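You operate a simulated robot arm through the tools that you are given. There is no shell and no other tool.

You are at the controls of a simulated two-armed robot. One attempt, no reset.

JOB
Crimp lugs onto the taped Lot 72 coil and switch the press off.
Fine: leave the coil in the slide, drawn out; the guard stays shut; leave the lug cups as they are.

The check looks at the end state, three seconds after you hand in, the way a careful person would. Anything else that was tipped, shoved, dropped, spilled or broken makes it a failure.

ROBOT AND FRAMES
Two 7-joint arms with fingered hands on one trunk that stands fixed in place. Base frame: the origin is at the foot of the trunk, x ahead of it, y to its left, z up. Units: mm, rad, N and s.
The left shoulder is at [80, 198, 1345], the right one opposite. With the tool pointing down near the work surface each hand reaches from about 100 to 720 mm from the base axis, measured 20 degrees to its own side. Payload 4 kg a hand.
Tool frame (each hand has its own): the origin (TCP) lies between the finger pads and is the grasp point; the fingertips stand 26 mm ahead of it; z points along the fingers, y is the line along which they close. The gripper opens to 132 mm; its body begins 73 mm behind the TCP. The gripper is a hand of 4 fingers: y runs from the thumb to the fingers, the wrist lies at [0, 0, -239] in the tool frame.
Orientation is that of the tool frame in the base frame, as a unit quaternion [x, y, z, w]. With the fingers straight down and closing along the base's y, the tool's x points along the base's -x, its y along +y and its z along -z.

CONTROLS
- The arms move only by the tool apply_moves. It takes "left_rows", "right_rows" or both (then of equal length, played together; a hand with none holds still); each is a list of rows, each an object of numbers (a shift or turn left out is 0): "x", "y", "z": the shift along the base's x, y, z in mm; "rx", "ry", "rz": the turn, a rotation vector about the base's x, y, z in degrees. In form: [{"x": .., "y": .., "z": .., "rx": .., "ry": .., "rz": ..}, ...]. A call has 1 to 20 rows; each row shifts and turns the commanded pose from where the row before left it. Each row takes 0.2 s and may step no farther than 50 mm and 0.15 rad from the row before; otherwise, the whole call is refused. Where a pose cannot be reached the arm comes as near as it can. A force on the tool above 40 N (or 10 N above the force at the start of the call, whichever is more), or a blocked arm, ends the call early, and 0.2 s more pass. In this call time passes only in rows, and 0.2 s behind the last. It gives the time, the measured TCP pose, the force on the tool (base axes), the opening and the grip force at its end, in the units of the frame above (readings bear some noise), with the torque about the TCP (base axes, N m) and any sound that the robot's microphone picked up.
- Cameras (640 x 400 px; columns grow to the right, rows downward): "scene" is now at [107.9, 7.9, 1502.7]; the picture's right is [0.09, -1.00, 0.00], its down [-0.77, -0.07, -0.64] and it looks along [0.63, 0.05, -0.77] (base axes); focal length 311 px, centre (320, 200). "left" rides on the left gripper at [-68, 2, -97] in its tool frame; the picture's right is [-0.03, -1.00, 0.00], its down [0.82, -0.02, -0.58] and it looks along [0.58, -0.01, 0.82] (tool axes); focal length 270 px, centre (320, 200). "right" rides on the right gripper at [68, 2, -97] in its tool frame; the picture's right is [-0.03, 1.00, 0.00], its down [-0.82, -0.02, -0.58] and it looks along [-0.58, -0.01, 0.82] (tool axes); focal length 270 px, centre (320, 200). There is no depth. A picture from a camera that has moved, and an enlarged one, comes with that camera's place and axes in the base frame and with its lens.
- camera(camera): a new picture of that camera. It takes no simulated time.
- raise_lower(by): slides the trunk up (or, below 0, down) by that many mm; the arms and the scene camera ride with it, the base frame stays. It gives what a move gives, with no picture.
- move_fingers(finger1, finger2, finger3, thumb_bend, hand): sets how far each is bent, from 0 (flat) to 1 (curled in); at 0.3 the hand is open as for a grip, at 0.7 the pads meet at the TCP. One left out holds its place. A second passes; each finger stops where it meets its share of the squeeze, and holds until it gets a number again. It is the only way to open and close the hand. It gives what a move gives, with no picture; readings hold the bend of each and the force on the fingers (four entries, about 0 where the hand has none), thumb and palm.
- head_to(pan, tilt): turns the head with the scene camera to pan (to the left, within 1.501 rad either way) and tilt (down, from -0.506 to 1.204), counted from straight ahead of the robot. It gives what a move gives.
- enlarge(camera, box): a new picture of the part [left, top, right, bottom] of that camera's present view, enlarged. It takes no simulated time.
- sign_off(): hands the job in; it is judged then, once.

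Places have to be worked out from the pictures, the camera data and where the tool is seen. Open the grippers and draw the arms clear of the work before you hand the job in, unless the task says otherwise.

The tools are called after "Emit:" as name(argument=value, ...) on one line, values as JSON. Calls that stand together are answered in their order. apply_moves: Moves the arms, as the interface text tells. Its arguments: {"type":"object","properties":{"left_rows":{"type":"array","items":{"type":"object","properties":{"x":{"type":"number"},"y":{"type":"number"},"z":{"type":"number"},"rx":{"type":"number"},"ry":{"type":"number"},"rz":{"type":"number"}}}},"right_rows":{"type":"array","items":{"type":"object","properties":{"x":{"type":"number"},"y":{"type":"number"},"z":{"type":"number"},"rx":{"type":"number"},"ry":{"type":"number"},"rz":{"type":"number"}}}}},"required":[]} The other tools are called the same way: raise_lower (by) moves the trunk up or down; move_fingers (finger1, finger2, finger3, thumb_bend, hand) moves the fingers one by one; head_to (pan, tilt) turns the head that bears the scene camera; camera (camera) takes a picture; enlarge (camera, box) takes an enlarged picture of a part of a camera's view; sign_off () hands the job in.

At the start:

```text
t: 0.0
left_ee_pos: [584.9, 288.3, 1070.3]
left_tcp_rot: [0.0, 1.0, 0.0, -0.001]
left_force: [0.2, 0.1, -0.2]
left_wrist_torque: [-0.01, 0.0, -0.01]
left_grip_width: 131.8
left_grasp_force: 0.0
left_shape: jaw
left_bend: [0.3, 0.3, 0.3, 0.3]
left_finger forces: [0.0, 0.0, 0.0, 0.0, 0.1, 0.1]
right_ee_pos: [613.0, -179.9, 1008.2]
right_tcp_rot: [0.0, 1.0, 0.0, 0.0]
right_force: [0.4, 0.7, 0.6]
right_wrist_torque: [0.0, 0.05, 0.0]
right_grip_width: 132.0
right_grasp_force: 0.1
right_shape: jaw
right_bend: [0.3, 0.3, 0.3, 0.3]
right_finger forces: [0.0, 0.0, 0.0, 0.0, 0.0, 0.0]
trunk travel left (down, up): [-655.0, 185.0]
head pan, tilt (commanded): [0.086, 0.881]
```

scene: 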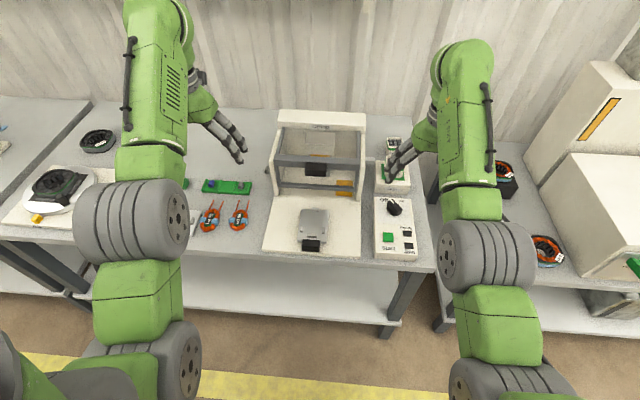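
right: 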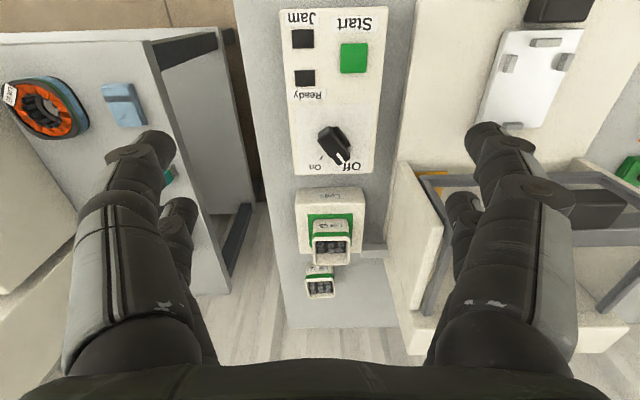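
left: 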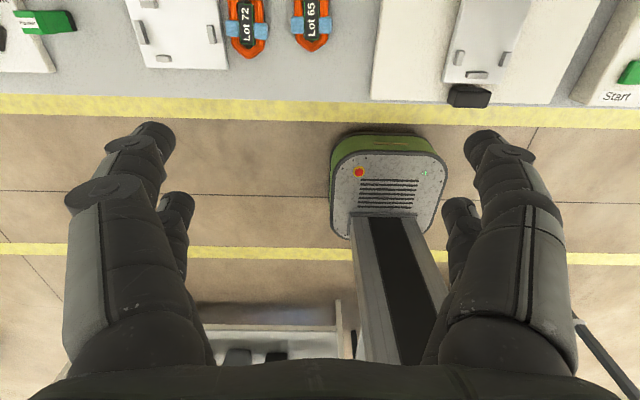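

The scene shows a bench with a press (guard, slide with handle), a control box with knob, and coils marked Lot 72 and Lot 65. I look closer at each part before moving anything.

Emit:
enlarge(camera="scene", box=[180, 160, 280, 250])

Emit:
enlarge(camera="scene", box=[260, 100, 440, 265])

Emit:
enlarge(camera="scene", box=[0, 100, 200, 250])

Emit:
enlarge(camera="scene", box=[470, 100, 640, 320])

Emit:
enlarge(camera="right", box=[260, 0, 640, 330])

Emit:
enlarge(camera="left", box=[0, 0, 640, 130])

```text
4.44 times, centred on (230, 205) of scene
camera zoom: at [107.9, 7.9, 1502.7], right [0.09, -1.0, 0.0], down [-0.77, -0.07, -0.64], along [0.63, 0.05, -0.77], focal length 1381 px, centre (720, 178)
```

zoom: 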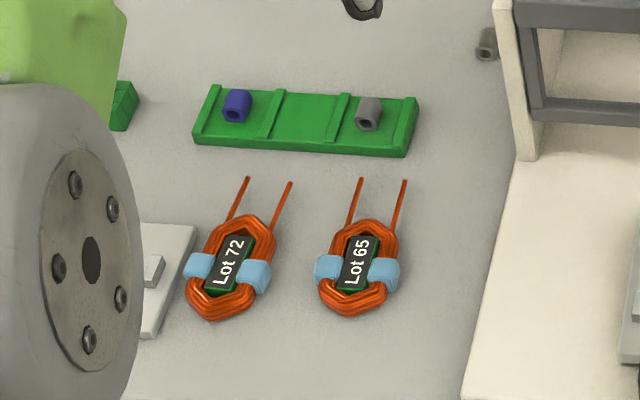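

```text
2.42 times, centred on (350, 182) of scene
camera zoom: at [107.9, 7.9, 1502.7], right [0.09, -1.0, 0.0], down [-0.77, -0.07, -0.64], along [0.63, 0.05, -0.77], focal length 753 px, centre (247, 242)
```

zoom: 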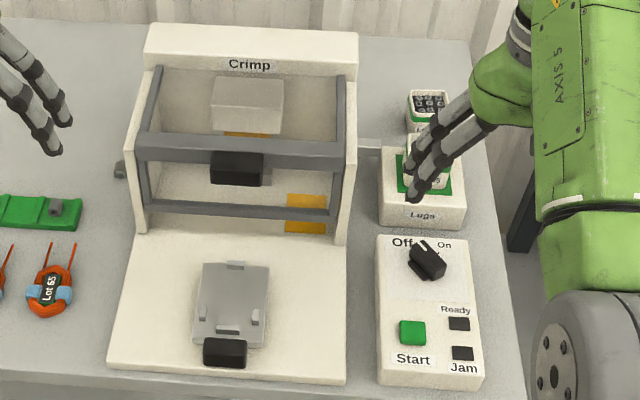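

```text
2.67 times, centred on (100, 175) of scene
camera zoom: at [107.9, 7.9, 1502.7], right [0.09, -1.0, 0.0], down [-0.77, -0.07, -0.64], along [0.63, 0.05, -0.77], focal length 829 px, centre (907, 267)
```

zoom: 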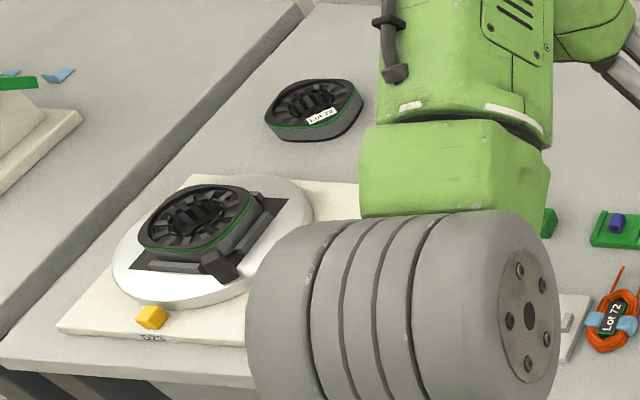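

```text
1.82 times, centred on (555, 210) of scene
camera zoom: at [107.9, 7.9, 1502.7], right [0.09, -1.0, 0.0], down [-0.77, -0.07, -0.64], along [0.63, 0.05, -0.77], focal length 565 px, centre (-107, 182)
```

zoom: 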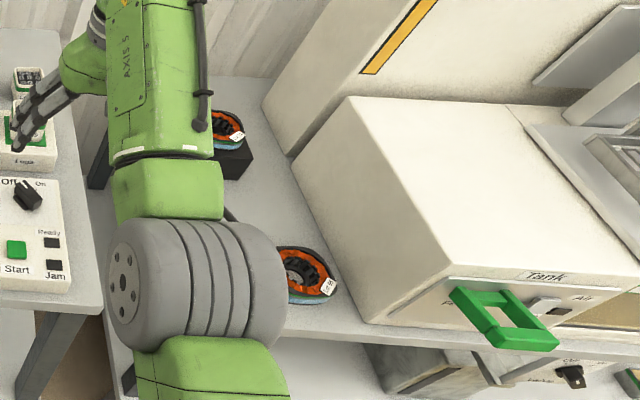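

```text
1.21 times, centred on (450, 165) of right
camera zoom: at [546.5, -180.2, 1103.2], right [0.03, 1.0, 0.0], down [0.82, -0.02, 0.58], along [0.58, -0.01, -0.82], focal length 328 px, centre (162, 242)
```

zoom: 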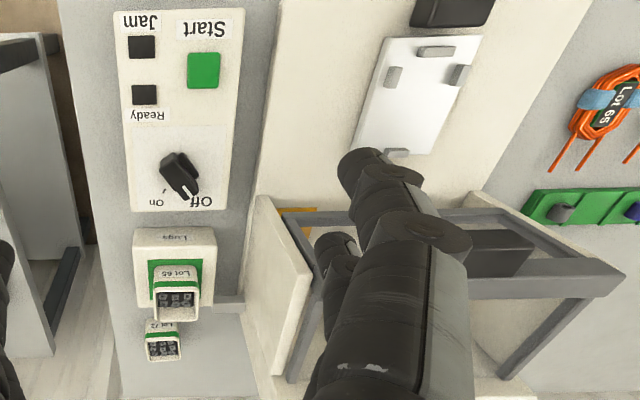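

```text
1.00 times, centred on (320, 65) of left (not enlarged: the box is as wide or as high as the picture)
camera zoom: at [653.2, 290.9, 1167.5], right [0.03, -1.0, 0.0], down [-0.82, -0.02, 0.58], along [-0.58, -0.01, -0.82], focal length 270 px, centre (320, 335)
```

zoom: 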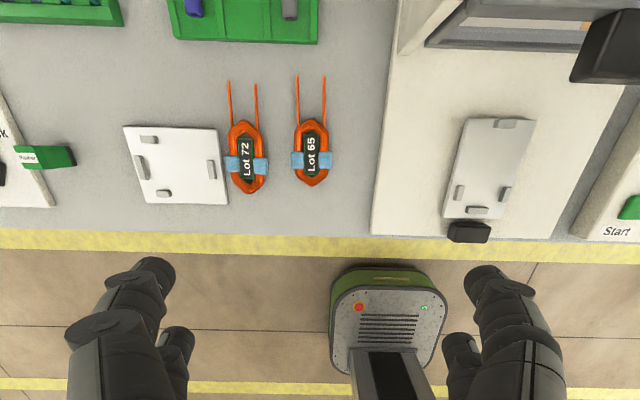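

The cup in the press's "Lugs" dock seems to read Lot 65, with another cup behind it. I zoom on labels and on the press details before deciding.

Emit:
enlarge(camera="right", box=[290, 180, 370, 310])

Emit:
enlarge(camera="scene", box=[260, 105, 380, 200])

Emit:
enlarge(camera="scene", box=[370, 130, 420, 195])

Emit:
enlarge(camera="scene", box=[370, 190, 440, 265])

Emit:
enlarge(camera="right", box=[290, 0, 390, 180])

Emit:
enlarge(camera="left", box=[200, 0, 360, 70])

```text
3.08 times, centred on (330, 245) of right
camera zoom: at [546.5, -180.2, 1103.2], right [0.03, 1.0, 0.0], down [0.82, -0.02, 0.58], along [0.58, -0.01, -0.82], focal length 832 px, centre (289, 62)
```

zoom: 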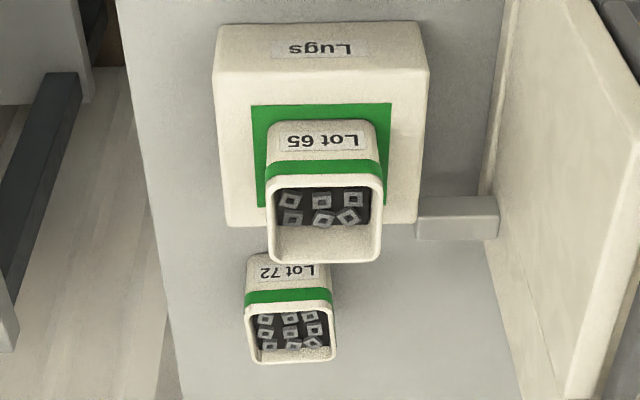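

```text
4.21 times, centred on (320, 152) of scene
camera zoom: at [107.9, 7.9, 1502.7], right [0.09, -1.0, 0.0], down [-0.77, -0.07, -0.64], along [0.63, 0.05, -0.77], focal length 1308 px, centre (320, 400)
```

zoom: 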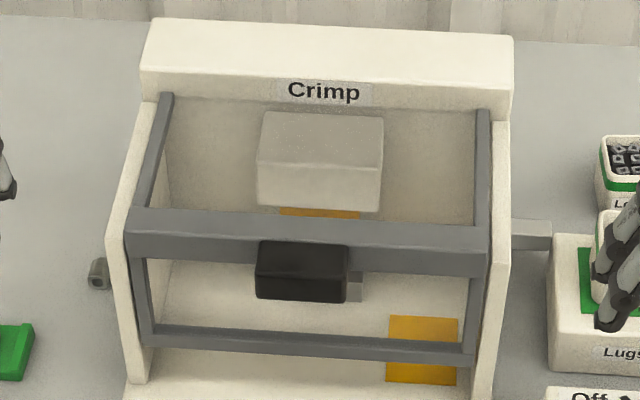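

```text
6.15 times, centred on (395, 162) of scene
camera zoom: at [107.9, 7.9, 1502.7], right [0.09, -1.0, 0.0], down [-0.77, -0.07, -0.64], along [0.63, 0.05, -0.77], focal length 1912 px, centre (-142, 431)
```

zoom: 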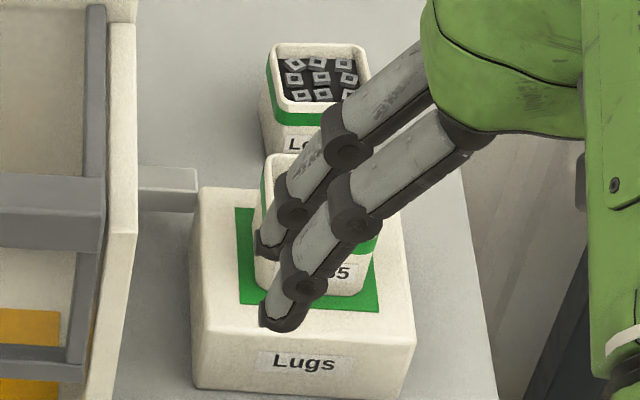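

```text
5.33 times, centred on (405, 228) of scene
camera zoom: at [107.9, 7.9, 1502.7], right [0.09, -1.0, 0.0], down [-0.77, -0.07, -0.64], along [0.63, 0.05, -0.77], focal length 1657 px, centre (-133, 53)
```

zoom: 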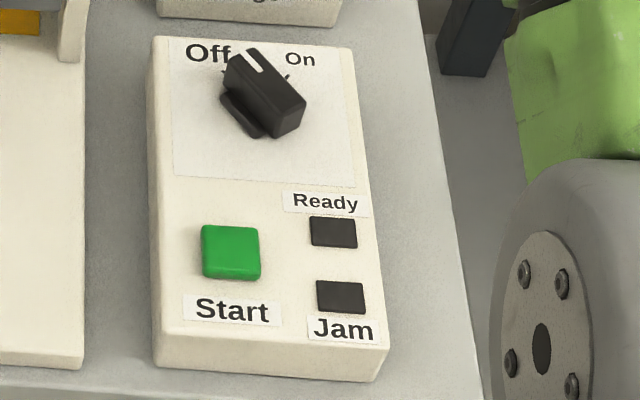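

```text
2.22 times, centred on (340, 90) of right
camera zoom: at [546.5, -180.2, 1103.2], right [0.03, 1.0, 0.0], down [0.82, -0.02, 0.58], along [0.58, -0.01, -0.82], focal length 601 px, centre (276, 444)
```

zoom: 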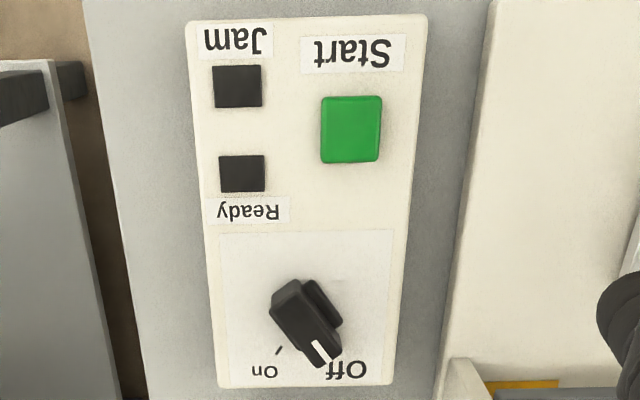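

```text
4.00 times, centred on (280, 35) of left
camera zoom: at [653.2, 290.9, 1167.5], right [0.03, -1.0, 0.0], down [-0.82, -0.02, 0.58], along [-0.58, -0.01, -0.82], focal length 1081 px, centre (480, 860)
```

zoom: 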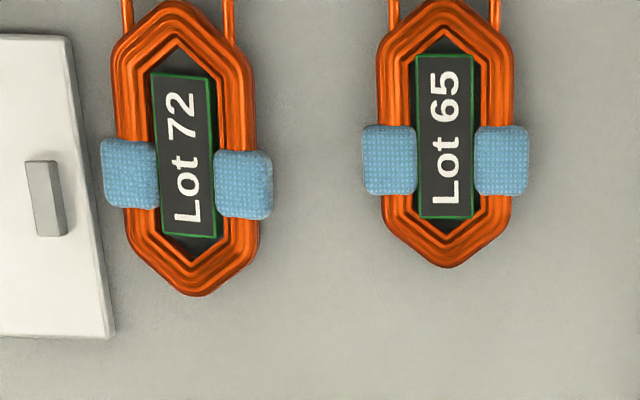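

Labels confirm it: the docked cup is Lot 65, and the Lot 72 cup stands behind the dock. The knob is at Off. I turn the head to survey the rest of the bench, including the guard.

Emit:
head_to(pan=0.0, tilt=0.75)

Emit:
camera(camera="scene")

Emit:
enlarge(camera="scene", box=[200, 80, 440, 320])

```text
t: 0.7
left_ee_pos: [584.7, 288.3, 1069.5]
left_tcp_rot: [0.0, 1.0, 0.0, 0.0]
left_force: [0.9, 0.3, 0.1]
left_wrist_torque: [-0.01, -0.02, 0.0]
left_grip_width: 131.7
left_grasp_force: 0.1
left_shape: jaw
left_bend: [0.3, 0.3, 0.3, 0.3]
left_finger forces: [0.0, 0.0, 0.1, 0.0, 0.1, 0.1]
right_ee_pos: [614.7, -181.0, 1008.0]
right_tcp_rot: [0.0, 1.0, 0.0, 0.0]
right_force: [0.1, -0.1, -0.4]
right_wrist_torque: [0.04, 0.02, -0.01]
right_grip_width: 131.8
right_grasp_force: 0.1
right_shape: jaw
right_bend: [0.3, 0.3, 0.3, 0.3]
right_finger forces: [0.0, 0.0, 0.0, 0.0, 0.1, 0.0]
trunk travel left (down, up): [-655.0, 185.0]
head pan, tilt (commanded): [0.0, 0.75]
```

```text
taken
camera scene: at [114.5, 1.4, 1513.2], right [0.0, -1.0, 0.0], down [-0.68, 0.0, -0.73], along [0.73, 0.0, -0.68], focal length 311 px, centre (320, 200)
```

scene: 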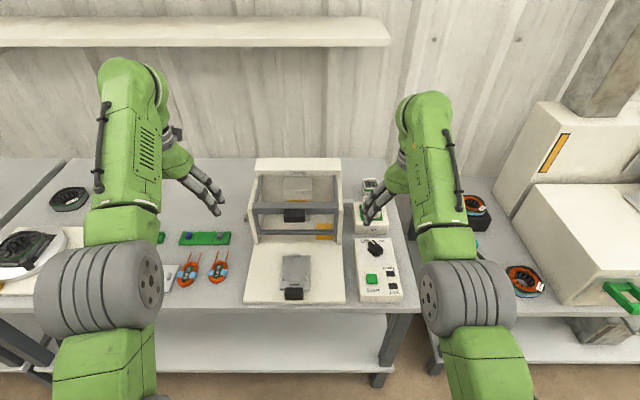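

```text
1.67 times, centred on (320, 200) of scene
camera zoom: at [114.5, 1.4, 1513.2], right [0.0, -1.0, 0.0], down [-0.68, 0.0, -0.73], along [0.73, 0.0, -0.68], focal length 518 px, centre (320, 200)
```

zoom: 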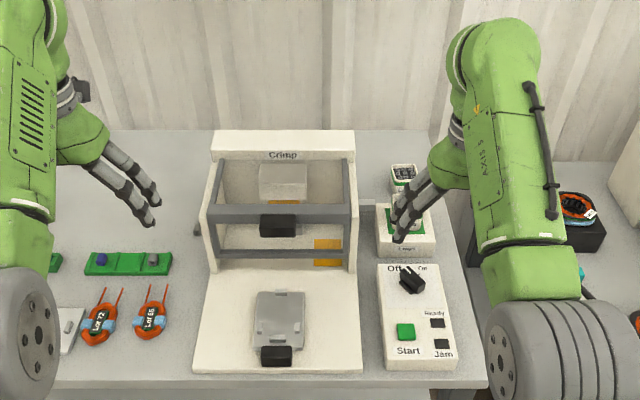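

Before planning the grasps I want a straight front view of the press, guard and slide. I move the right hand (empty, well above everything) to about (536, 60, 1035) and look with its camera.

Emit:
apply_moves(right_rows=[{"z": 30}, {"x": -20, "y": 40}, {"x": -20, "y": 40}, {"x": -20, "y": 40}, {"x": -18, "y": 40}, {"y": 40}, {"y": 40}])

Emit:
camera(camera="right")

Emit:
enlarge(camera="right", box=[160, 100, 480, 300])

```text
t: 2.3
left_ee_pos: [585.5, 289.3, 1069.7]
left_tcp_rot: [-0.001, 1.0, -0.001, 0.0]
left_force: [0.0, 0.2, 0.6]
left_wrist_torque: [-0.03, 0.0, -0.03]
left_grip_width: 132.0
left_grasp_force: 0.0
left_shape: jaw
left_bend: [0.3, 0.3, 0.3, 0.3]
left_finger forces: [0.0, 0.0, 0.1, 0.1, 0.0, 0.0]
right_ee_pos: [533.8, 57.6, 1034.1]
right_tcp_rot: [0.0, 1.0, -0.002, 0.0]
right_force: [-0.2, 0.7, -0.1]
right_wrist_torque: [0.02, 0.04, -0.02]
right_grip_width: 131.9
right_grasp_force: 0.0
right_shape: jaw
right_bend: [0.3, 0.3, 0.3, 0.3]
right_finger forces: [0.0, 0.1, 0.1, 0.0, 0.0, 0.1]
trunk travel left (down, up): [-655.0, 185.0]
head pan, tilt (commanded): [0.0, 0.75]
```

```text
taken
camera right: at [466.3, 59.6, 1130.1], right [0.03, 1.0, 0.0], down [0.82, -0.02, 0.58], along [0.58, -0.02, -0.82], focal length 270 px, centre (320, 200)
```

right: 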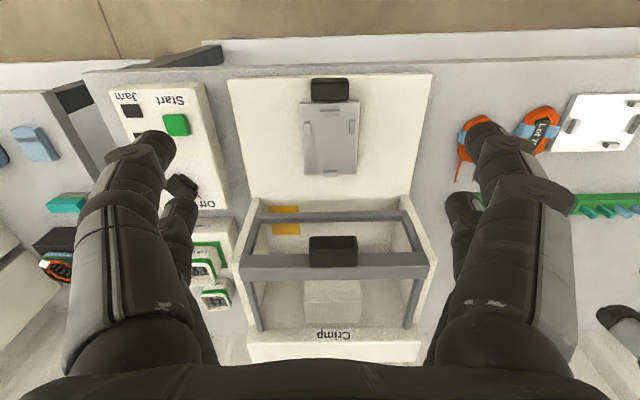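

```text
2.00 times, centred on (320, 200) of right
camera zoom: at [466.3, 59.6, 1130.1], right [0.03, 1.0, 0.0], down [0.82, -0.02, 0.58], along [0.58, -0.02, -0.82], focal length 541 px, centre (320, 200)
```

zoom: 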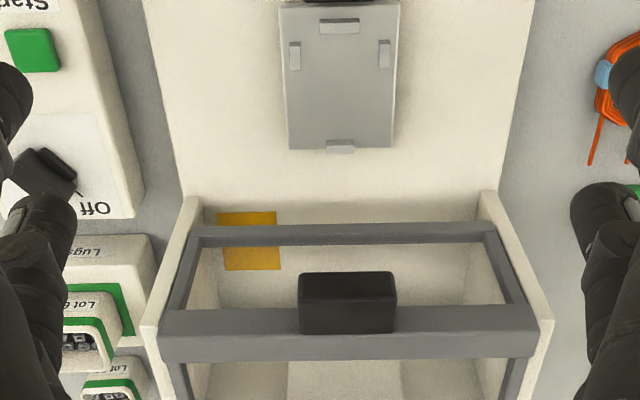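

The guard is the grey frame with the black handle; I need a side view to know whether it is shut. I take the right hand back to its side and turn the left hand 90° so its camera looks along −y at the press's flank.

Emit:
apply_moves(left_rows=[{"rz": 8.2}, {"rz": 8.2}, {"rz": 8.2, "x": 10}, {"rz": 8.2, "x": 10}, {"rz": 8.2, "x": 15, "y": -10}, {"rz": 8.2, "x": 15, "y": -10}, {"rz": 8.2, "x": 15, "y": -10}, {"rz": 8.2, "x": 15, "y": -10}, {"rz": 8.2, "x": 15, "y": -10}, {"rz": 8.2, "y": -10}, {"rz": 8.0}], right_rows=[{"y": -40}, {"y": -40}, {"y": -40}, {"y": -40}, {"y": -40}, {"y": -40}, {"y": -40}, {}, {}, {}, {}])

Emit:
camera(camera="left")

Emit:
camera(camera="scene")

```text
t: 4.7
left_ee_pos: [681.0, 228.7, 1069.7]
left_tcp_rot: [0.708, -0.706, 0.0, 0.0]
left_force: [0.4, -0.4, 0.6]
left_wrist_torque: [0.0, 0.01, 0.0]
left_grip_width: 131.9
left_grasp_force: 0.0
left_shape: jaw
left_bend: [0.3, 0.3, 0.3, 0.3]
left_finger forces: [0.0, 0.1, 0.1, 0.0, 0.0, 0.0]
right_ee_pos: [547.0, -219.1, 1030.1]
right_tcp_rot: [0.0, 1.0, 0.0, 0.0]
right_force: [0.0, -0.1, 0.6]
right_wrist_torque: [0.01, -0.03, 0.03]
right_grip_width: 132.1
right_grasp_force: 0.0
right_shape: jaw
right_bend: [0.3, 0.3, 0.3, 0.3]
right_finger forces: [0.1, 0.0, 0.0, 0.0, 0.0, 0.1]
right hand out of reach, approached as far as the arm can: row 4, 5, 6
trunk travel left (down, up): [-655.0, 185.0]
head pan, tilt (commanded): [0.0, 0.75]
```

```text
taken
camera left: at [678.6, 297.9, 1167.2], right [1.0, 0.03, 0.0], down [0.02, -0.82, 0.58], along [0.02, -0.58, -0.82], focal length 270 px, centre (320, 200)
```

left: 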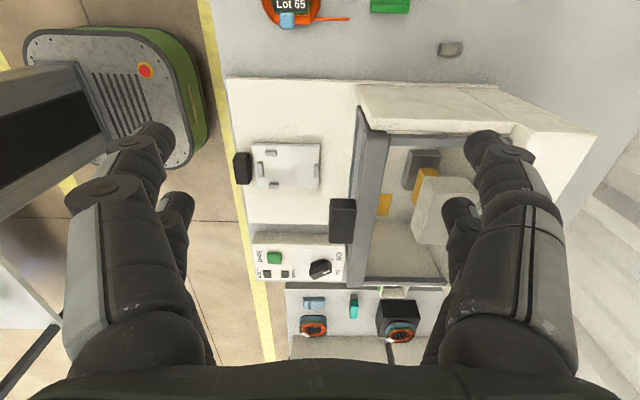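

```text
taken
camera scene: at [114.2, 1.6, 1513.3], right [0.0, -1.0, 0.0], down [-0.68, 0.0, -0.73], along [0.73, 0.0, -0.68], focal length 311 px, centre (320, 200)
```

scene: 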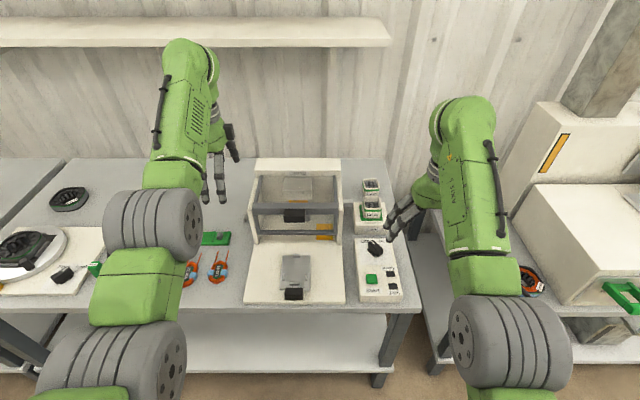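

This view shows the press from the left flank. I zoom in on the guard, its handle, and the slide.

Emit:
enlarge(camera="left", box=[220, 60, 600, 300])

Emit:
enlarge(camera="left", box=[320, 80, 480, 290])

Emit:
enlarge(camera="scene", box=[335, 165, 425, 305])

```text
1.67 times, centred on (410, 180) of left
camera zoom: at [678.6, 297.9, 1167.2], right [1.0, 0.03, 0.0], down [0.02, -0.82, 0.58], along [0.02, -0.58, -0.82], focal length 450 px, centre (170, 233)
```

zoom: 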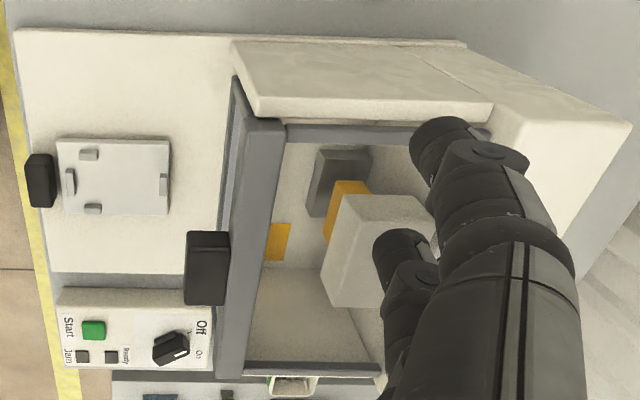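

```text
1.90 times, centred on (400, 185) of left
camera zoom: at [678.6, 297.9, 1167.2], right [1.0, 0.03, 0.0], down [0.02, -0.82, 0.58], along [0.02, -0.58, -0.82], focal length 515 px, centre (168, 229)
```

zoom: 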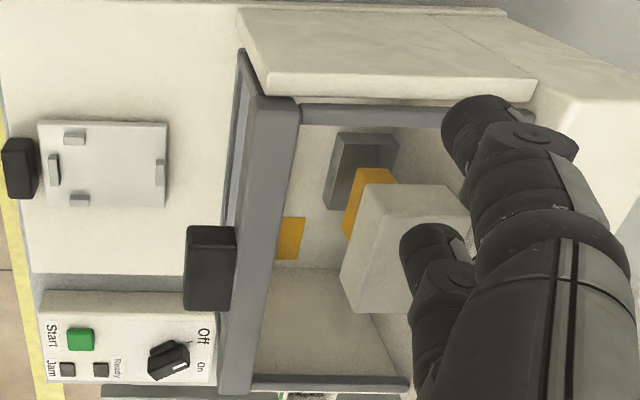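

```text
2.86 times, centred on (380, 235) of scene
camera zoom: at [114.2, 1.6, 1513.3], right [0.0, -1.0, 0.0], down [-0.68, 0.0, -0.73], along [0.73, 0.0, -0.68], focal length 888 px, centre (149, 100)
```

zoom: 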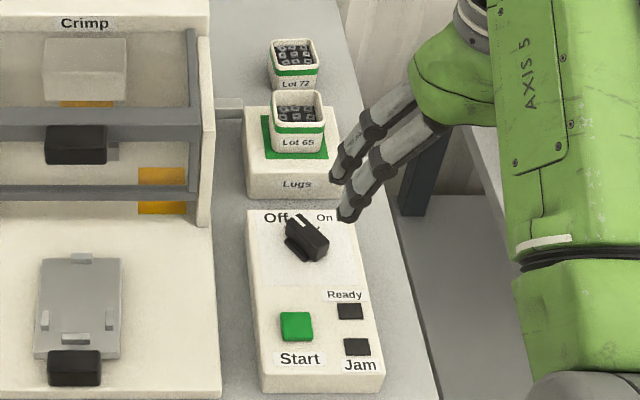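

Triangulating gives: press base top z≈728, slide plate about x 572–686, y 23–109, z≈743; guard's lower frame is vertical at x≈740 with its bottom bar at z≈783, so the guard is shut and the slide passes beneath. Now I bring the left hand back to its normal orientation and above the coils for a close view.

Emit:
apply_moves(left_rows=[{"rz": -8.2, "y": 15}, {"rz": -8.2, "y": 15}, {"rz": -8.2, "y": 15}, {"rz": -8.2, "y": 15, "z": -10}, {"rz": -8.2, "y": 15, "z": -20}, {"rz": -8.2, "y": 15, "z": -30}, {"rz": -8.2, "y": 15, "z": -30}, {"rz": -8.2, "y": 15, "z": -30}, {"rz": -8.2, "y": 15, "z": -30}, {"rz": -8.2, "y": 15, "z": -30}, {"rz": -8.0, "y": 10, "z": -10}])

Emit:
camera(camera="left")

Emit:
enlarge(camera="left", box=[220, 60, 480, 230])

```text
t: 7.1
left_ee_pos: [678.2, 388.3, 881.4]
left_tcp_rot: [0.0, 1.0, 0.0, 0.0]
left_force: [-0.1, 0.6, 0.1]
left_wrist_torque: [-0.02, -0.02, 0.02]
left_grip_width: 132.1
left_grasp_force: 0.0
left_shape: jaw
left_bend: [0.3, 0.3, 0.3, 0.3]
left_finger forces: [0.0, 0.0, 0.0, 0.1, 0.0, 0.1]
right_ee_pos: [547.0, -219.6, 1030.0]
right_tcp_rot: [0.0, 1.0, 0.001, 0.0]
right_force: [-0.6, 0.6, 0.9]
right_wrist_torque: [0.0, -0.02, 0.0]
right_grip_width: 132.0
right_grasp_force: 0.0
right_shape: jaw
right_bend: [0.3, 0.3, 0.3, 0.3]
right_finger forces: [0.0, 0.1, 0.0, 0.0, 0.0, 0.0]
trunk travel left (down, up): [-655.0, 185.0]
head pan, tilt (commanded): [0.0, 0.75]
```

```text
taken
camera left: at [747.3, 389.7, 977.6], right [0.02, -1.0, 0.0], down [-0.82, -0.02, 0.58], along [-0.58, -0.01, -0.82], focal length 270 px, centre (320, 200)
```

left: 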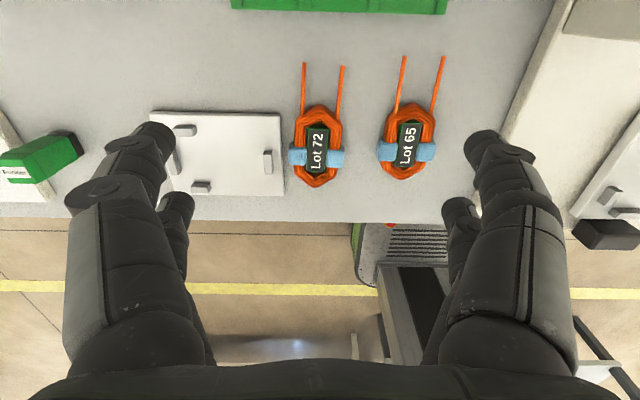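

```text
2.35 times, centred on (350, 145) of left
camera zoom: at [747.3, 389.7, 977.6], right [0.02, -1.0, 0.0], down [-0.82, -0.02, 0.58], along [-0.58, -0.01, -0.82], focal length 636 px, centre (249, 329)
```

zoom: 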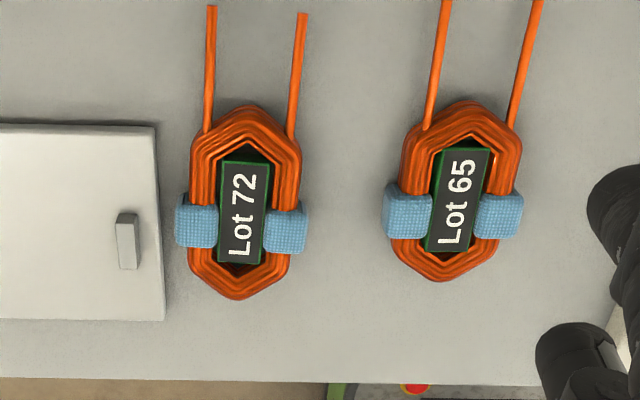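

The Lot 72 coil's centre is about (635, 391), turned roughly −2.5°, its top near z≈735 on a table at z≈720. I need to know how wide the fingers are, so I look at the hands and at the nest pegs.

Emit:
head_to(pan=0.35, tilt=0.9)

Emit:
camera(camera="scene")

Emit:
enlarge(camera="scene", box=[180, 60, 340, 230])

Emit:
enlarge(camera="left", box=[60, 100, 220, 300])

Emit:
enlarge(camera="left", box=[420, 100, 580, 300])

```text
t: 7.9
left_ee_pos: [678.1, 387.3, 881.7]
left_tcp_rot: [-0.002, 1.0, -0.001, 0.0]
left_force: [-0.4, -0.3, -0.7]
left_wrist_torque: [0.0, -0.01, 0.0]
left_grip_width: 132.0
left_grasp_force: 0.0
left_shape: jaw
left_bend: [0.3, 0.3, 0.3, 0.3]
left_finger forces: [0.0, 0.1, 0.0, 0.1, 0.0, 0.1]
right_ee_pos: [547.0, -220.2, 1029.9]
right_tcp_rot: [0.0, 1.0, 0.0, -0.001]
right_force: [0.8, -0.3, 0.1]
right_wrist_torque: [0.01, -0.01, 0.03]
right_grip_width: 132.2
right_grasp_force: 0.0
right_shape: jaw
right_bend: [0.3, 0.3, 0.3, 0.3]
right_finger forces: [0.1, 0.0, 0.1, 0.0, 0.0, 0.0]
trunk travel left (down, up): [-655.0, 185.0]
head pan, tilt (commanded): [0.351, 0.901]
```

```text
taken
camera scene: at [102.5, 27.1, 1501.4], right [0.34, -0.94, 0.0], down [-0.74, -0.27, -0.62], along [0.58, 0.21, -0.78], focal length 311 px, centre (320, 200)
```

scene: 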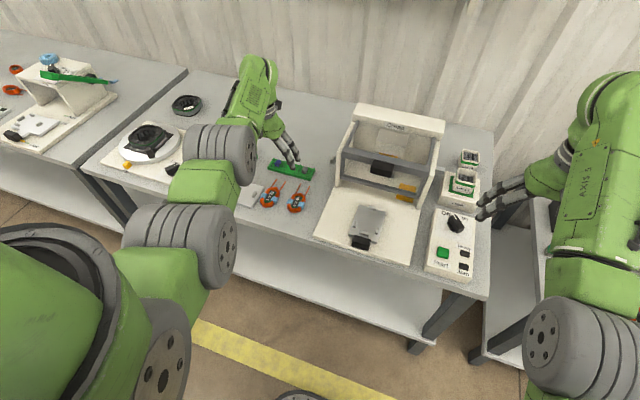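

```text
2.35 times, centred on (260, 145) of scene
camera zoom: at [102.5, 27.1, 1501.4], right [0.34, -0.94, 0.0], down [-0.74, -0.27, -0.62], along [0.58, 0.21, -0.78], focal length 731 px, centre (461, 329)
```

zoom: 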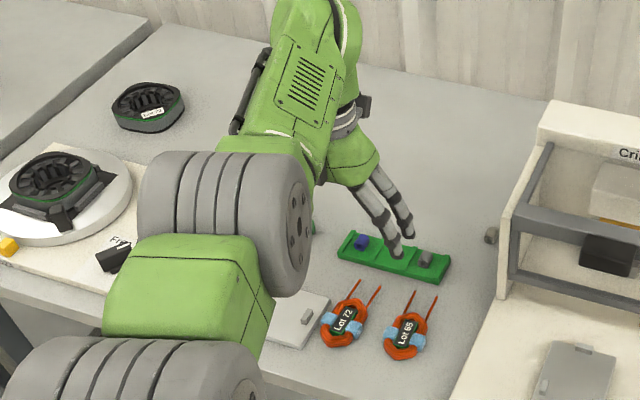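

```text
2.00 times, centred on (140, 200) of left
camera zoom: at [747.1, 389.6, 977.9], right [0.03, -1.0, 0.0], down [-0.82, -0.02, 0.58], along [-0.58, -0.02, -0.82], focal length 541 px, centre (680, 200)
```

zoom: 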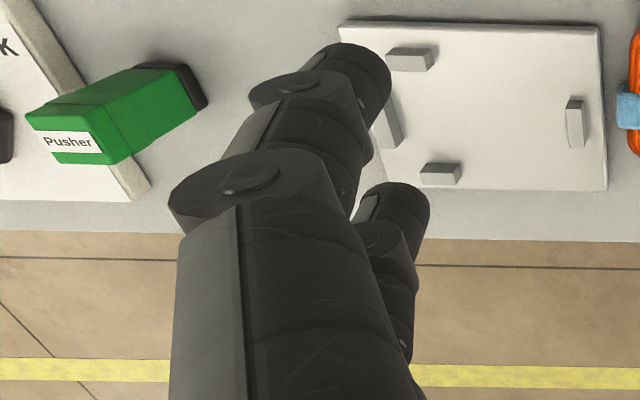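

```text
2.00 times, centred on (500, 200) of left
camera zoom: at [747.1, 389.6, 977.9], right [0.03, -1.0, 0.0], down [-0.82, -0.02, 0.58], along [-0.58, -0.02, -0.82], focal length 541 px, centre (-40, 200)
```

zoom: 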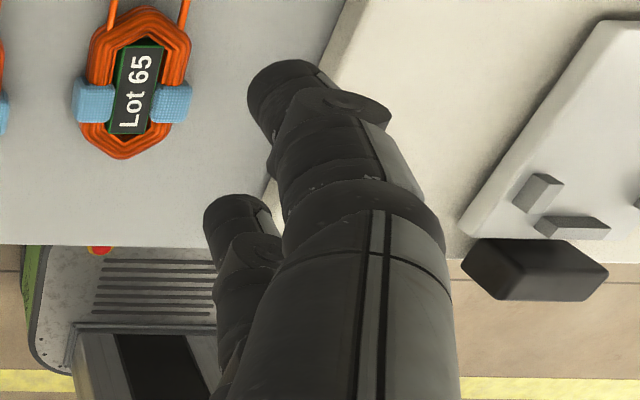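

Each hand shows two fingers per side, about ±20 mm apart along the tool's x. I test which number drives which finger on the left hand, high and clear of everything.

Emit:
move_fingers(hand="left", finger1=0.55)

Emit:
camera(camera="left")

Emit:
move_fingers(hand="left", finger1=0.3, finger2=0.55)

Emit:
camera(camera="left")

Emit:
move_fingers(hand="left", finger2=0.3, finger3=0.55)

Emit:
camera(camera="left")

Emit:
move_fingers(hand="left", finger3=0.3, thumb_bend=0.55)

Emit:
camera(camera="left")

```text
t: 8.9
left_ee_pos: [678.8, 387.2, 879.8]
left_tcp_rot: [0.0, 1.0, 0.0, -0.001]
left_force: [0.3, -0.9, -0.1]
left_wrist_torque: [0.01, 0.04, 0.01]
left_grip_width: 91.3
left_grasp_force: 0.0
left_shape: fingers
left_bend: [0.55, 0.3, 0.3, 0.3]
left_finger forces: [0.0, 0.1, 0.0, 0.1, 0.0, 0.0]
right_ee_pos: [546.8, -219.0, 1030.2]
right_tcp_rot: [0.0, 1.0, 0.0, -0.001]
right_force: [-0.7, 0.1, 0.2]
right_wrist_torque: [-0.05, 0.01, 0.0]
right_grip_width: 131.7
right_grasp_force: 0.1
right_shape: jaw
right_bend: [0.3, 0.3, 0.3, 0.3]
right_finger forces: [0.1, 0.0, 0.1, 0.0, 0.0, 0.0]
trunk travel left (down, up): [-655.0, 185.0]
head pan, tilt (commanded): [0.351, 0.901]
```

```text
taken
camera left: at [747.2, 389.7, 977.8], right [0.03, -1.0, 0.0], down [-0.82, -0.02, 0.58], along [-0.58, -0.01, -0.82], focal length 270 px, centre (320, 200)
```

left: 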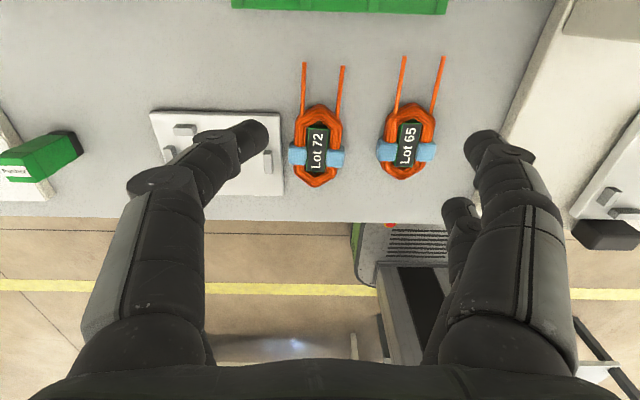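

```text
t: 9.9
left_ee_pos: [678.4, 387.0, 881.4]
left_tcp_rot: [0.001, 1.0, -0.001, 0.0]
left_force: [0.6, 0.2, 0.3]
left_wrist_torque: [0.0, 0.03, 0.0]
left_grip_width: 132.5
left_grasp_force: 0.1
left_shape: fingers
left_bend: [0.3, 0.55, 0.3, 0.3]
left_finger forces: [0.1, 0.0, 0.1, 0.0, 0.0, 0.1]
right_ee_pos: [547.7, -219.5, 1029.7]
right_tcp_rot: [0.0, 1.0, -0.001, 0.0]
right_force: [0.5, -0.2, 0.0]
right_wrist_torque: [-0.01, 0.04, 0.01]
right_grip_width: 131.9
right_grasp_force: 0.1
right_shape: jaw
right_bend: [0.3, 0.3, 0.3, 0.3]
right_finger forces: [0.1, 0.0, 0.0, 0.1, 0.0, 0.1]
trunk travel left (down, up): [-655.0, 185.0]
head pan, tilt (commanded): [0.351, 0.901]
```

```text
taken
camera left: at [747.2, 389.7, 977.8], right [0.03, -1.0, 0.0], down [-0.82, -0.02, 0.58], along [-0.58, -0.01, -0.82], focal length 270 px, centre (320, 200)
```

left: 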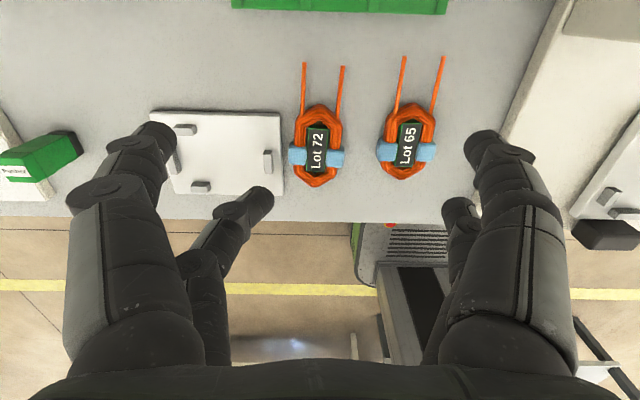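

```text
t: 10.9
left_ee_pos: [679.4, 387.9, 881.1]
left_tcp_rot: [0.0, 1.0, 0.0, 0.0]
left_force: [0.7, 0.0, -0.1]
left_wrist_torque: [0.02, 0.01, -0.02]
left_grip_width: 132.6
left_grasp_force: 0.1
left_shape: fingers
left_bend: [0.3, 0.3, 0.55, 0.3]
left_finger forces: [0.0, 0.1, 0.1, 0.0, 0.1, 0.0]
right_ee_pos: [547.3, -219.6, 1029.9]
right_tcp_rot: [0.001, 1.0, 0.0, 0.0]
right_force: [0.2, 0.5, 0.4]
right_wrist_torque: [0.0, 0.03, 0.02]
right_grip_width: 131.8
right_grasp_force: 0.0
right_shape: jaw
right_bend: [0.3, 0.3, 0.3, 0.3]
right_finger forces: [0.0, 0.0, 0.0, 0.1, 0.0, 0.0]
trunk travel left (down, up): [-655.0, 185.0]
head pan, tilt (commanded): [0.351, 0.901]
```

```text
taken
camera left: at [747.2, 389.7, 977.8], right [0.03, -1.0, 0.0], down [-0.82, -0.02, 0.58], along [-0.58, -0.01, -0.82], focal length 270 px, centre (320, 200)
```

left: 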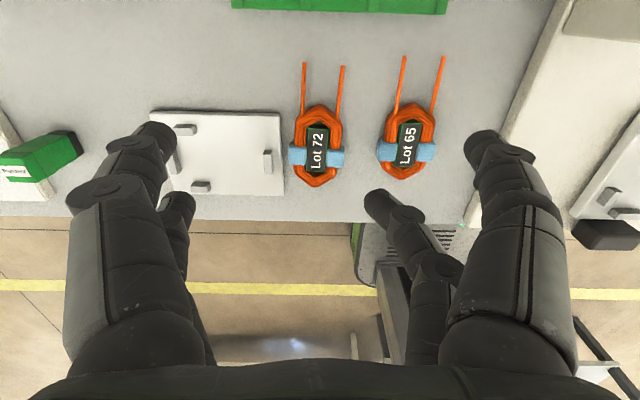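

```text
t: 11.9
left_ee_pos: [677.7, 387.2, 880.6]
left_tcp_rot: [0.001, 1.0, 0.0, 0.0]
left_force: [0.5, -0.3, 0.0]
left_wrist_torque: [0.02, -0.01, -0.01]
left_grip_width: 91.0
left_grasp_force: 0.0
left_shape: fingers
left_bend: [0.3, 0.3, 0.3, 0.55]
left_finger forces: [0.1, 0.0, 0.0, 0.0, 0.0, 0.1]
right_ee_pos: [547.1, -219.5, 1029.0]
right_tcp_rot: [0.0, 1.0, 0.0, 0.0]
right_force: [0.3, 0.0, -0.7]
right_wrist_torque: [-0.01, 0.01, -0.01]
right_grip_width: 131.8
right_grasp_force: 0.1
right_shape: jaw
right_bend: [0.3, 0.3, 0.3, 0.3]
right_finger forces: [0.0, 0.0, 0.0, 0.0, 0.0, 0.1]
trunk travel left (down, up): [-655.0, 185.0]
head pan, tilt (commanded): [0.351, 0.901]
```

```text
taken
camera left: at [747.2, 389.7, 977.8], right [0.03, -1.0, 0.0], down [-0.82, -0.02, 0.58], along [-0.58, -0.01, -0.82], focal length 270 px, centre (320, 200)
```

left: 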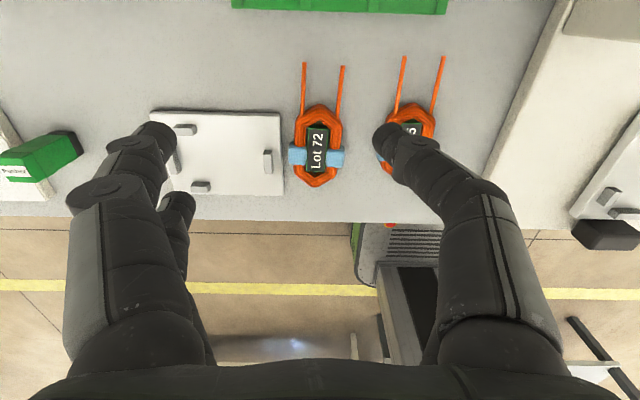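

Mapping for the left hand: finger1 (+y, far side) opposes the thumb (−y, far side); finger2 opposes finger3 on the near side. The white plate sits only ~8 mm from the coil, so I need precise heights; I move the left hand over to look at the slide nest closely.

Emit:
move_fingers(hand="left", thumb_bend=0.3)

Emit:
apply_moves(left_rows=[{"z": 40}, {"z": 20, "y": -35}, {"y": -45, "x": -10}, {"y": -45, "x": -10}, {"y": -45, "x": -10}, {"y": -45, "z": -20}, {"y": -15, "z": -30}])

Emit:
camera(camera="left")

Emit:
enlarge(camera="left", box=[320, 60, 500, 180])

```text
t: 12.9
left_ee_pos: [678.3, 386.8, 881.7]
left_tcp_rot: [0.0, 1.0, 0.0, 0.0]
left_force: [-0.7, -0.7, 0.2]
left_wrist_torque: [-0.02, -0.03, 0.04]
left_grip_width: 132.6
left_grasp_force: 0.1
left_shape: fingers
left_bend: [0.3, 0.3, 0.3, 0.3]
left_finger forces: [0.0, 0.0, 0.0, 0.1, 0.0, 0.0]
right_ee_pos: [547.1, -219.6, 1030.7]
right_tcp_rot: [-0.001, 1.0, 0.001, 0.0]
right_force: [0.4, -0.1, -0.1]
right_wrist_torque: [-0.01, -0.01, -0.02]
right_grip_width: 131.8
right_grasp_force: 0.1
right_shape: jaw
right_bend: [0.3, 0.3, 0.3, 0.3]
right_finger forces: [0.1, 0.0, 0.0, 0.0, 0.0, 0.0]
trunk travel left (down, up): [-655.0, 185.0]
head pan, tilt (commanded): [0.351, 0.901]
```

```text
t: 14.5
left_ee_pos: [647.7, 158.4, 892.0]
left_tcp_rot: [0.0, 1.0, 0.0, 0.0]
left_force: [-0.1, -0.3, 0.3]
left_wrist_torque: [0.01, 0.0, 0.02]
left_grip_width: 132.8
left_grasp_force: 0.1
left_shape: fingers
left_bend: [0.3, 0.3, 0.3, 0.3]
left_finger forces: [0.0, 0.0, 0.0, 0.0, 0.0, 0.0]
right_ee_pos: [547.6, -218.7, 1030.8]
right_tcp_rot: [0.001, 1.0, 0.0, 0.0]
right_force: [0.8, 0.1, 0.8]
right_wrist_torque: [0.0, -0.01, 0.01]
right_grip_width: 131.7
right_grasp_force: 0.1
right_shape: jaw
right_bend: [0.3, 0.3, 0.3, 0.3]
right_finger forces: [0.0, 0.0, 0.0, 0.0, 0.0, 0.0]
trunk travel left (down, up): [-655.0, 185.0]
head pan, tilt (commanded): [0.351, 0.901]
```

```text
taken
camera left: at [715.8, 160.0, 988.4], right [0.03, -1.0, 0.0], down [-0.82, -0.02, 0.58], along [-0.58, -0.02, -0.82], focal length 270 px, centre (320, 200)
```

left: 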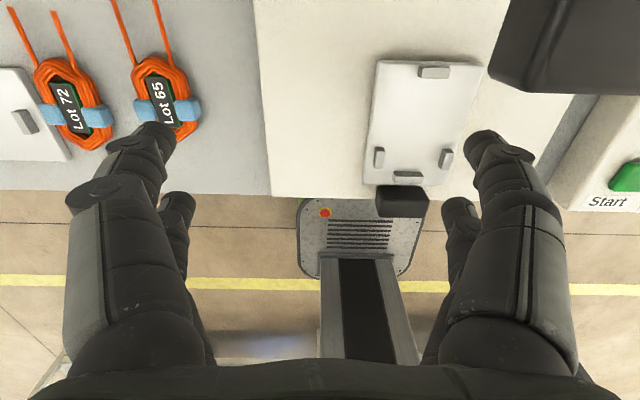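

```text
3.33 times, centred on (410, 120) of left
camera zoom: at [715.8, 160.0, 988.4], right [0.03, -1.0, 0.0], down [-0.82, -0.02, 0.58], along [-0.58, -0.02, -0.82], focal length 901 px, centre (20, 467)
```

zoom: 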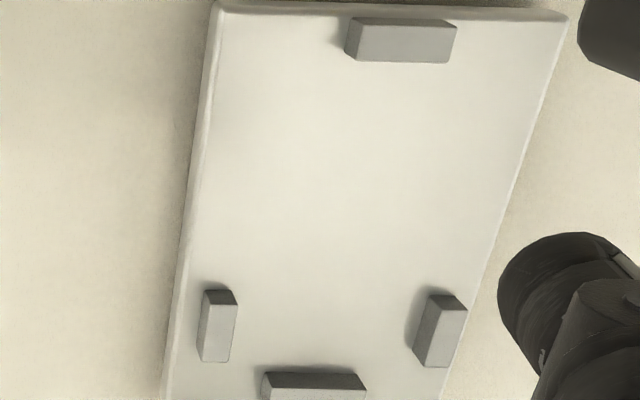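

The nest is now clear: free length x≈585–675, centre y≈70, pegs about 11 mm tall on a plate top at z≈747. I zoom in on the slide handle, guard handle, and Lot 72's surroundings from this spot.

Emit:
enlarge(camera="left", box=[350, 130, 470, 230])

Emit:
enlarge(camera="left", box=[-20, 20, 200, 170])

Emit:
enlarge(camera="left", box=[400, -140, 640, 120])

Emit:
enlarge(camera="scene", box=[310, 100, 480, 260])

```text
4.00 times, centred on (410, 180) of left
camera zoom: at [715.8, 160.0, 988.4], right [0.03, -1.0, 0.0], down [-0.82, -0.02, 0.58], along [-0.58, -0.02, -0.82], focal length 1081 px, centre (-40, 280)
```

zoom: 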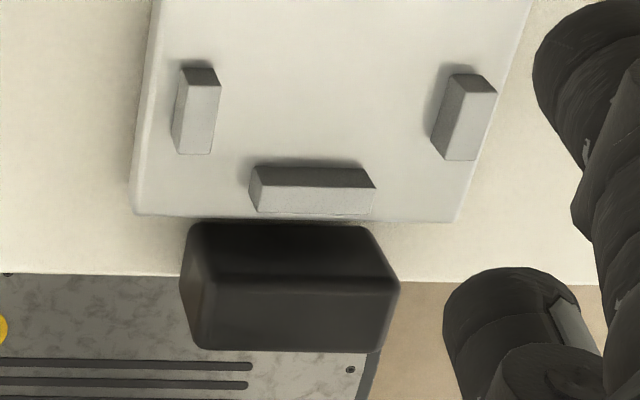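

```text
refused: -20 is not a number from 0 to 640
```

```text
refused: -140 is not a number from 0 to 400
```

```text
2.50 times, centred on (395, 180) of scene
camera zoom: at [103.4, 27.7, 1501.3], right [0.34, -0.94, 0.0], down [-0.74, -0.27, -0.62], along [0.58, 0.21, -0.78], focal length 777 px, centre (132, 250)
```

zoom: 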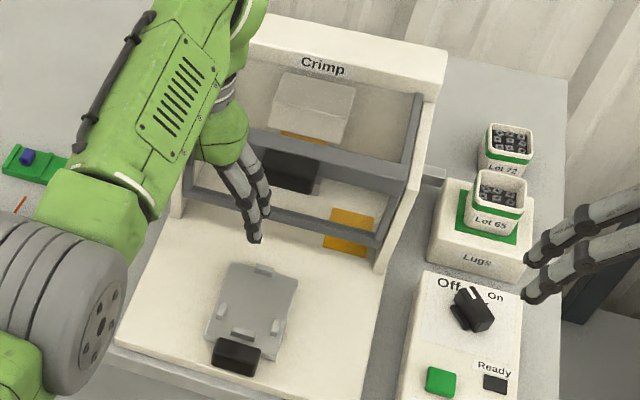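

The slide handle is about x 546–568, y 48–95, top z≈775. Next I check the lug dock and cups more exactly with the right camera from a different spot.

Emit:
apply_moves(right_rows=[{"x": 30, "z": -20}, {"x": 40, "z": -20}, {"x": 40, "z": -20}, {"x": 20, "z": -20}])

Emit:
camera(camera="right")

Emit:
enlarge(camera="right", box=[240, 120, 480, 300])

```text
t: 15.5
left_ee_pos: [646.3, 157.2, 891.0]
left_tcp_rot: [0.0, 1.0, 0.0, 0.0]
left_force: [-0.8, -0.2, 0.6]
left_wrist_torque: [0.01, 0.0, -0.02]
left_grip_width: 132.6
left_grasp_force: 0.2
left_shape: fingers
left_bend: [0.3, 0.3, 0.3, 0.3]
left_finger forces: [0.1, 0.0, 0.0, 0.1, 0.0, 0.0]
right_ee_pos: [681.0, -220.7, 950.3]
right_tcp_rot: [0.001, 1.0, 0.001, 0.002]
right_force: [-0.3, 0.1, 0.2]
right_wrist_torque: [-0.03, 0.03, 0.02]
right_grip_width: 131.9
right_grasp_force: 0.0
right_shape: jaw
right_bend: [0.3, 0.3, 0.3, 0.3]
right_finger forces: [0.0, 0.0, 0.1, 0.0, 0.0, 0.1]
trunk travel left (down, up): [-655.0, 185.0]
head pan, tilt (commanded): [0.351, 0.901]
```

```text
taken
camera right: at [612.7, -218.7, 1046.3], right [0.03, 1.0, 0.0], down [0.81, -0.02, 0.58], along [0.58, -0.01, -0.82], focal length 270 px, centre (320, 200)
```

right: 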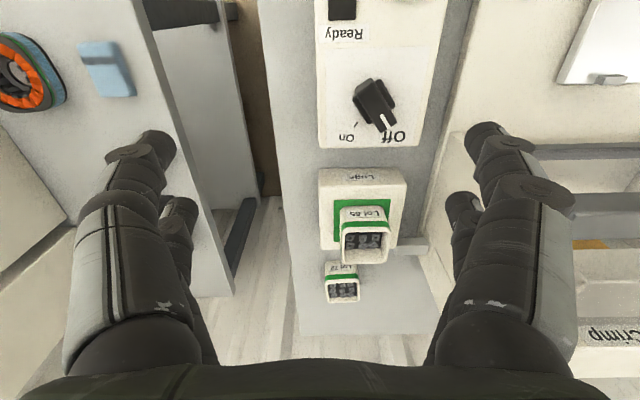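

```text
2.22 times, centred on (360, 210) of right
camera zoom: at [612.7, -218.7, 1046.3], right [0.03, 1.0, 0.0], down [0.81, -0.02, 0.58], along [0.58, -0.01, -0.82], focal length 601 px, centre (231, 178)
```

zoom: 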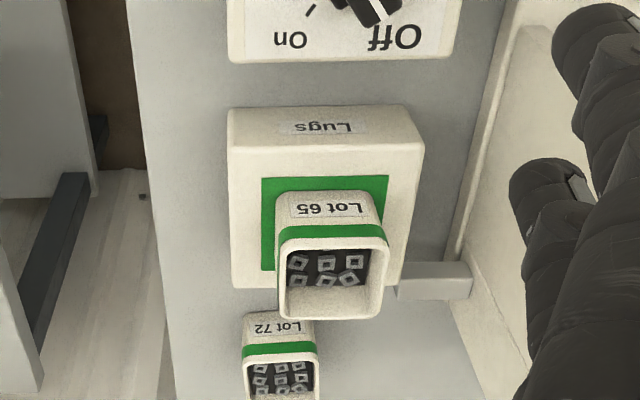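

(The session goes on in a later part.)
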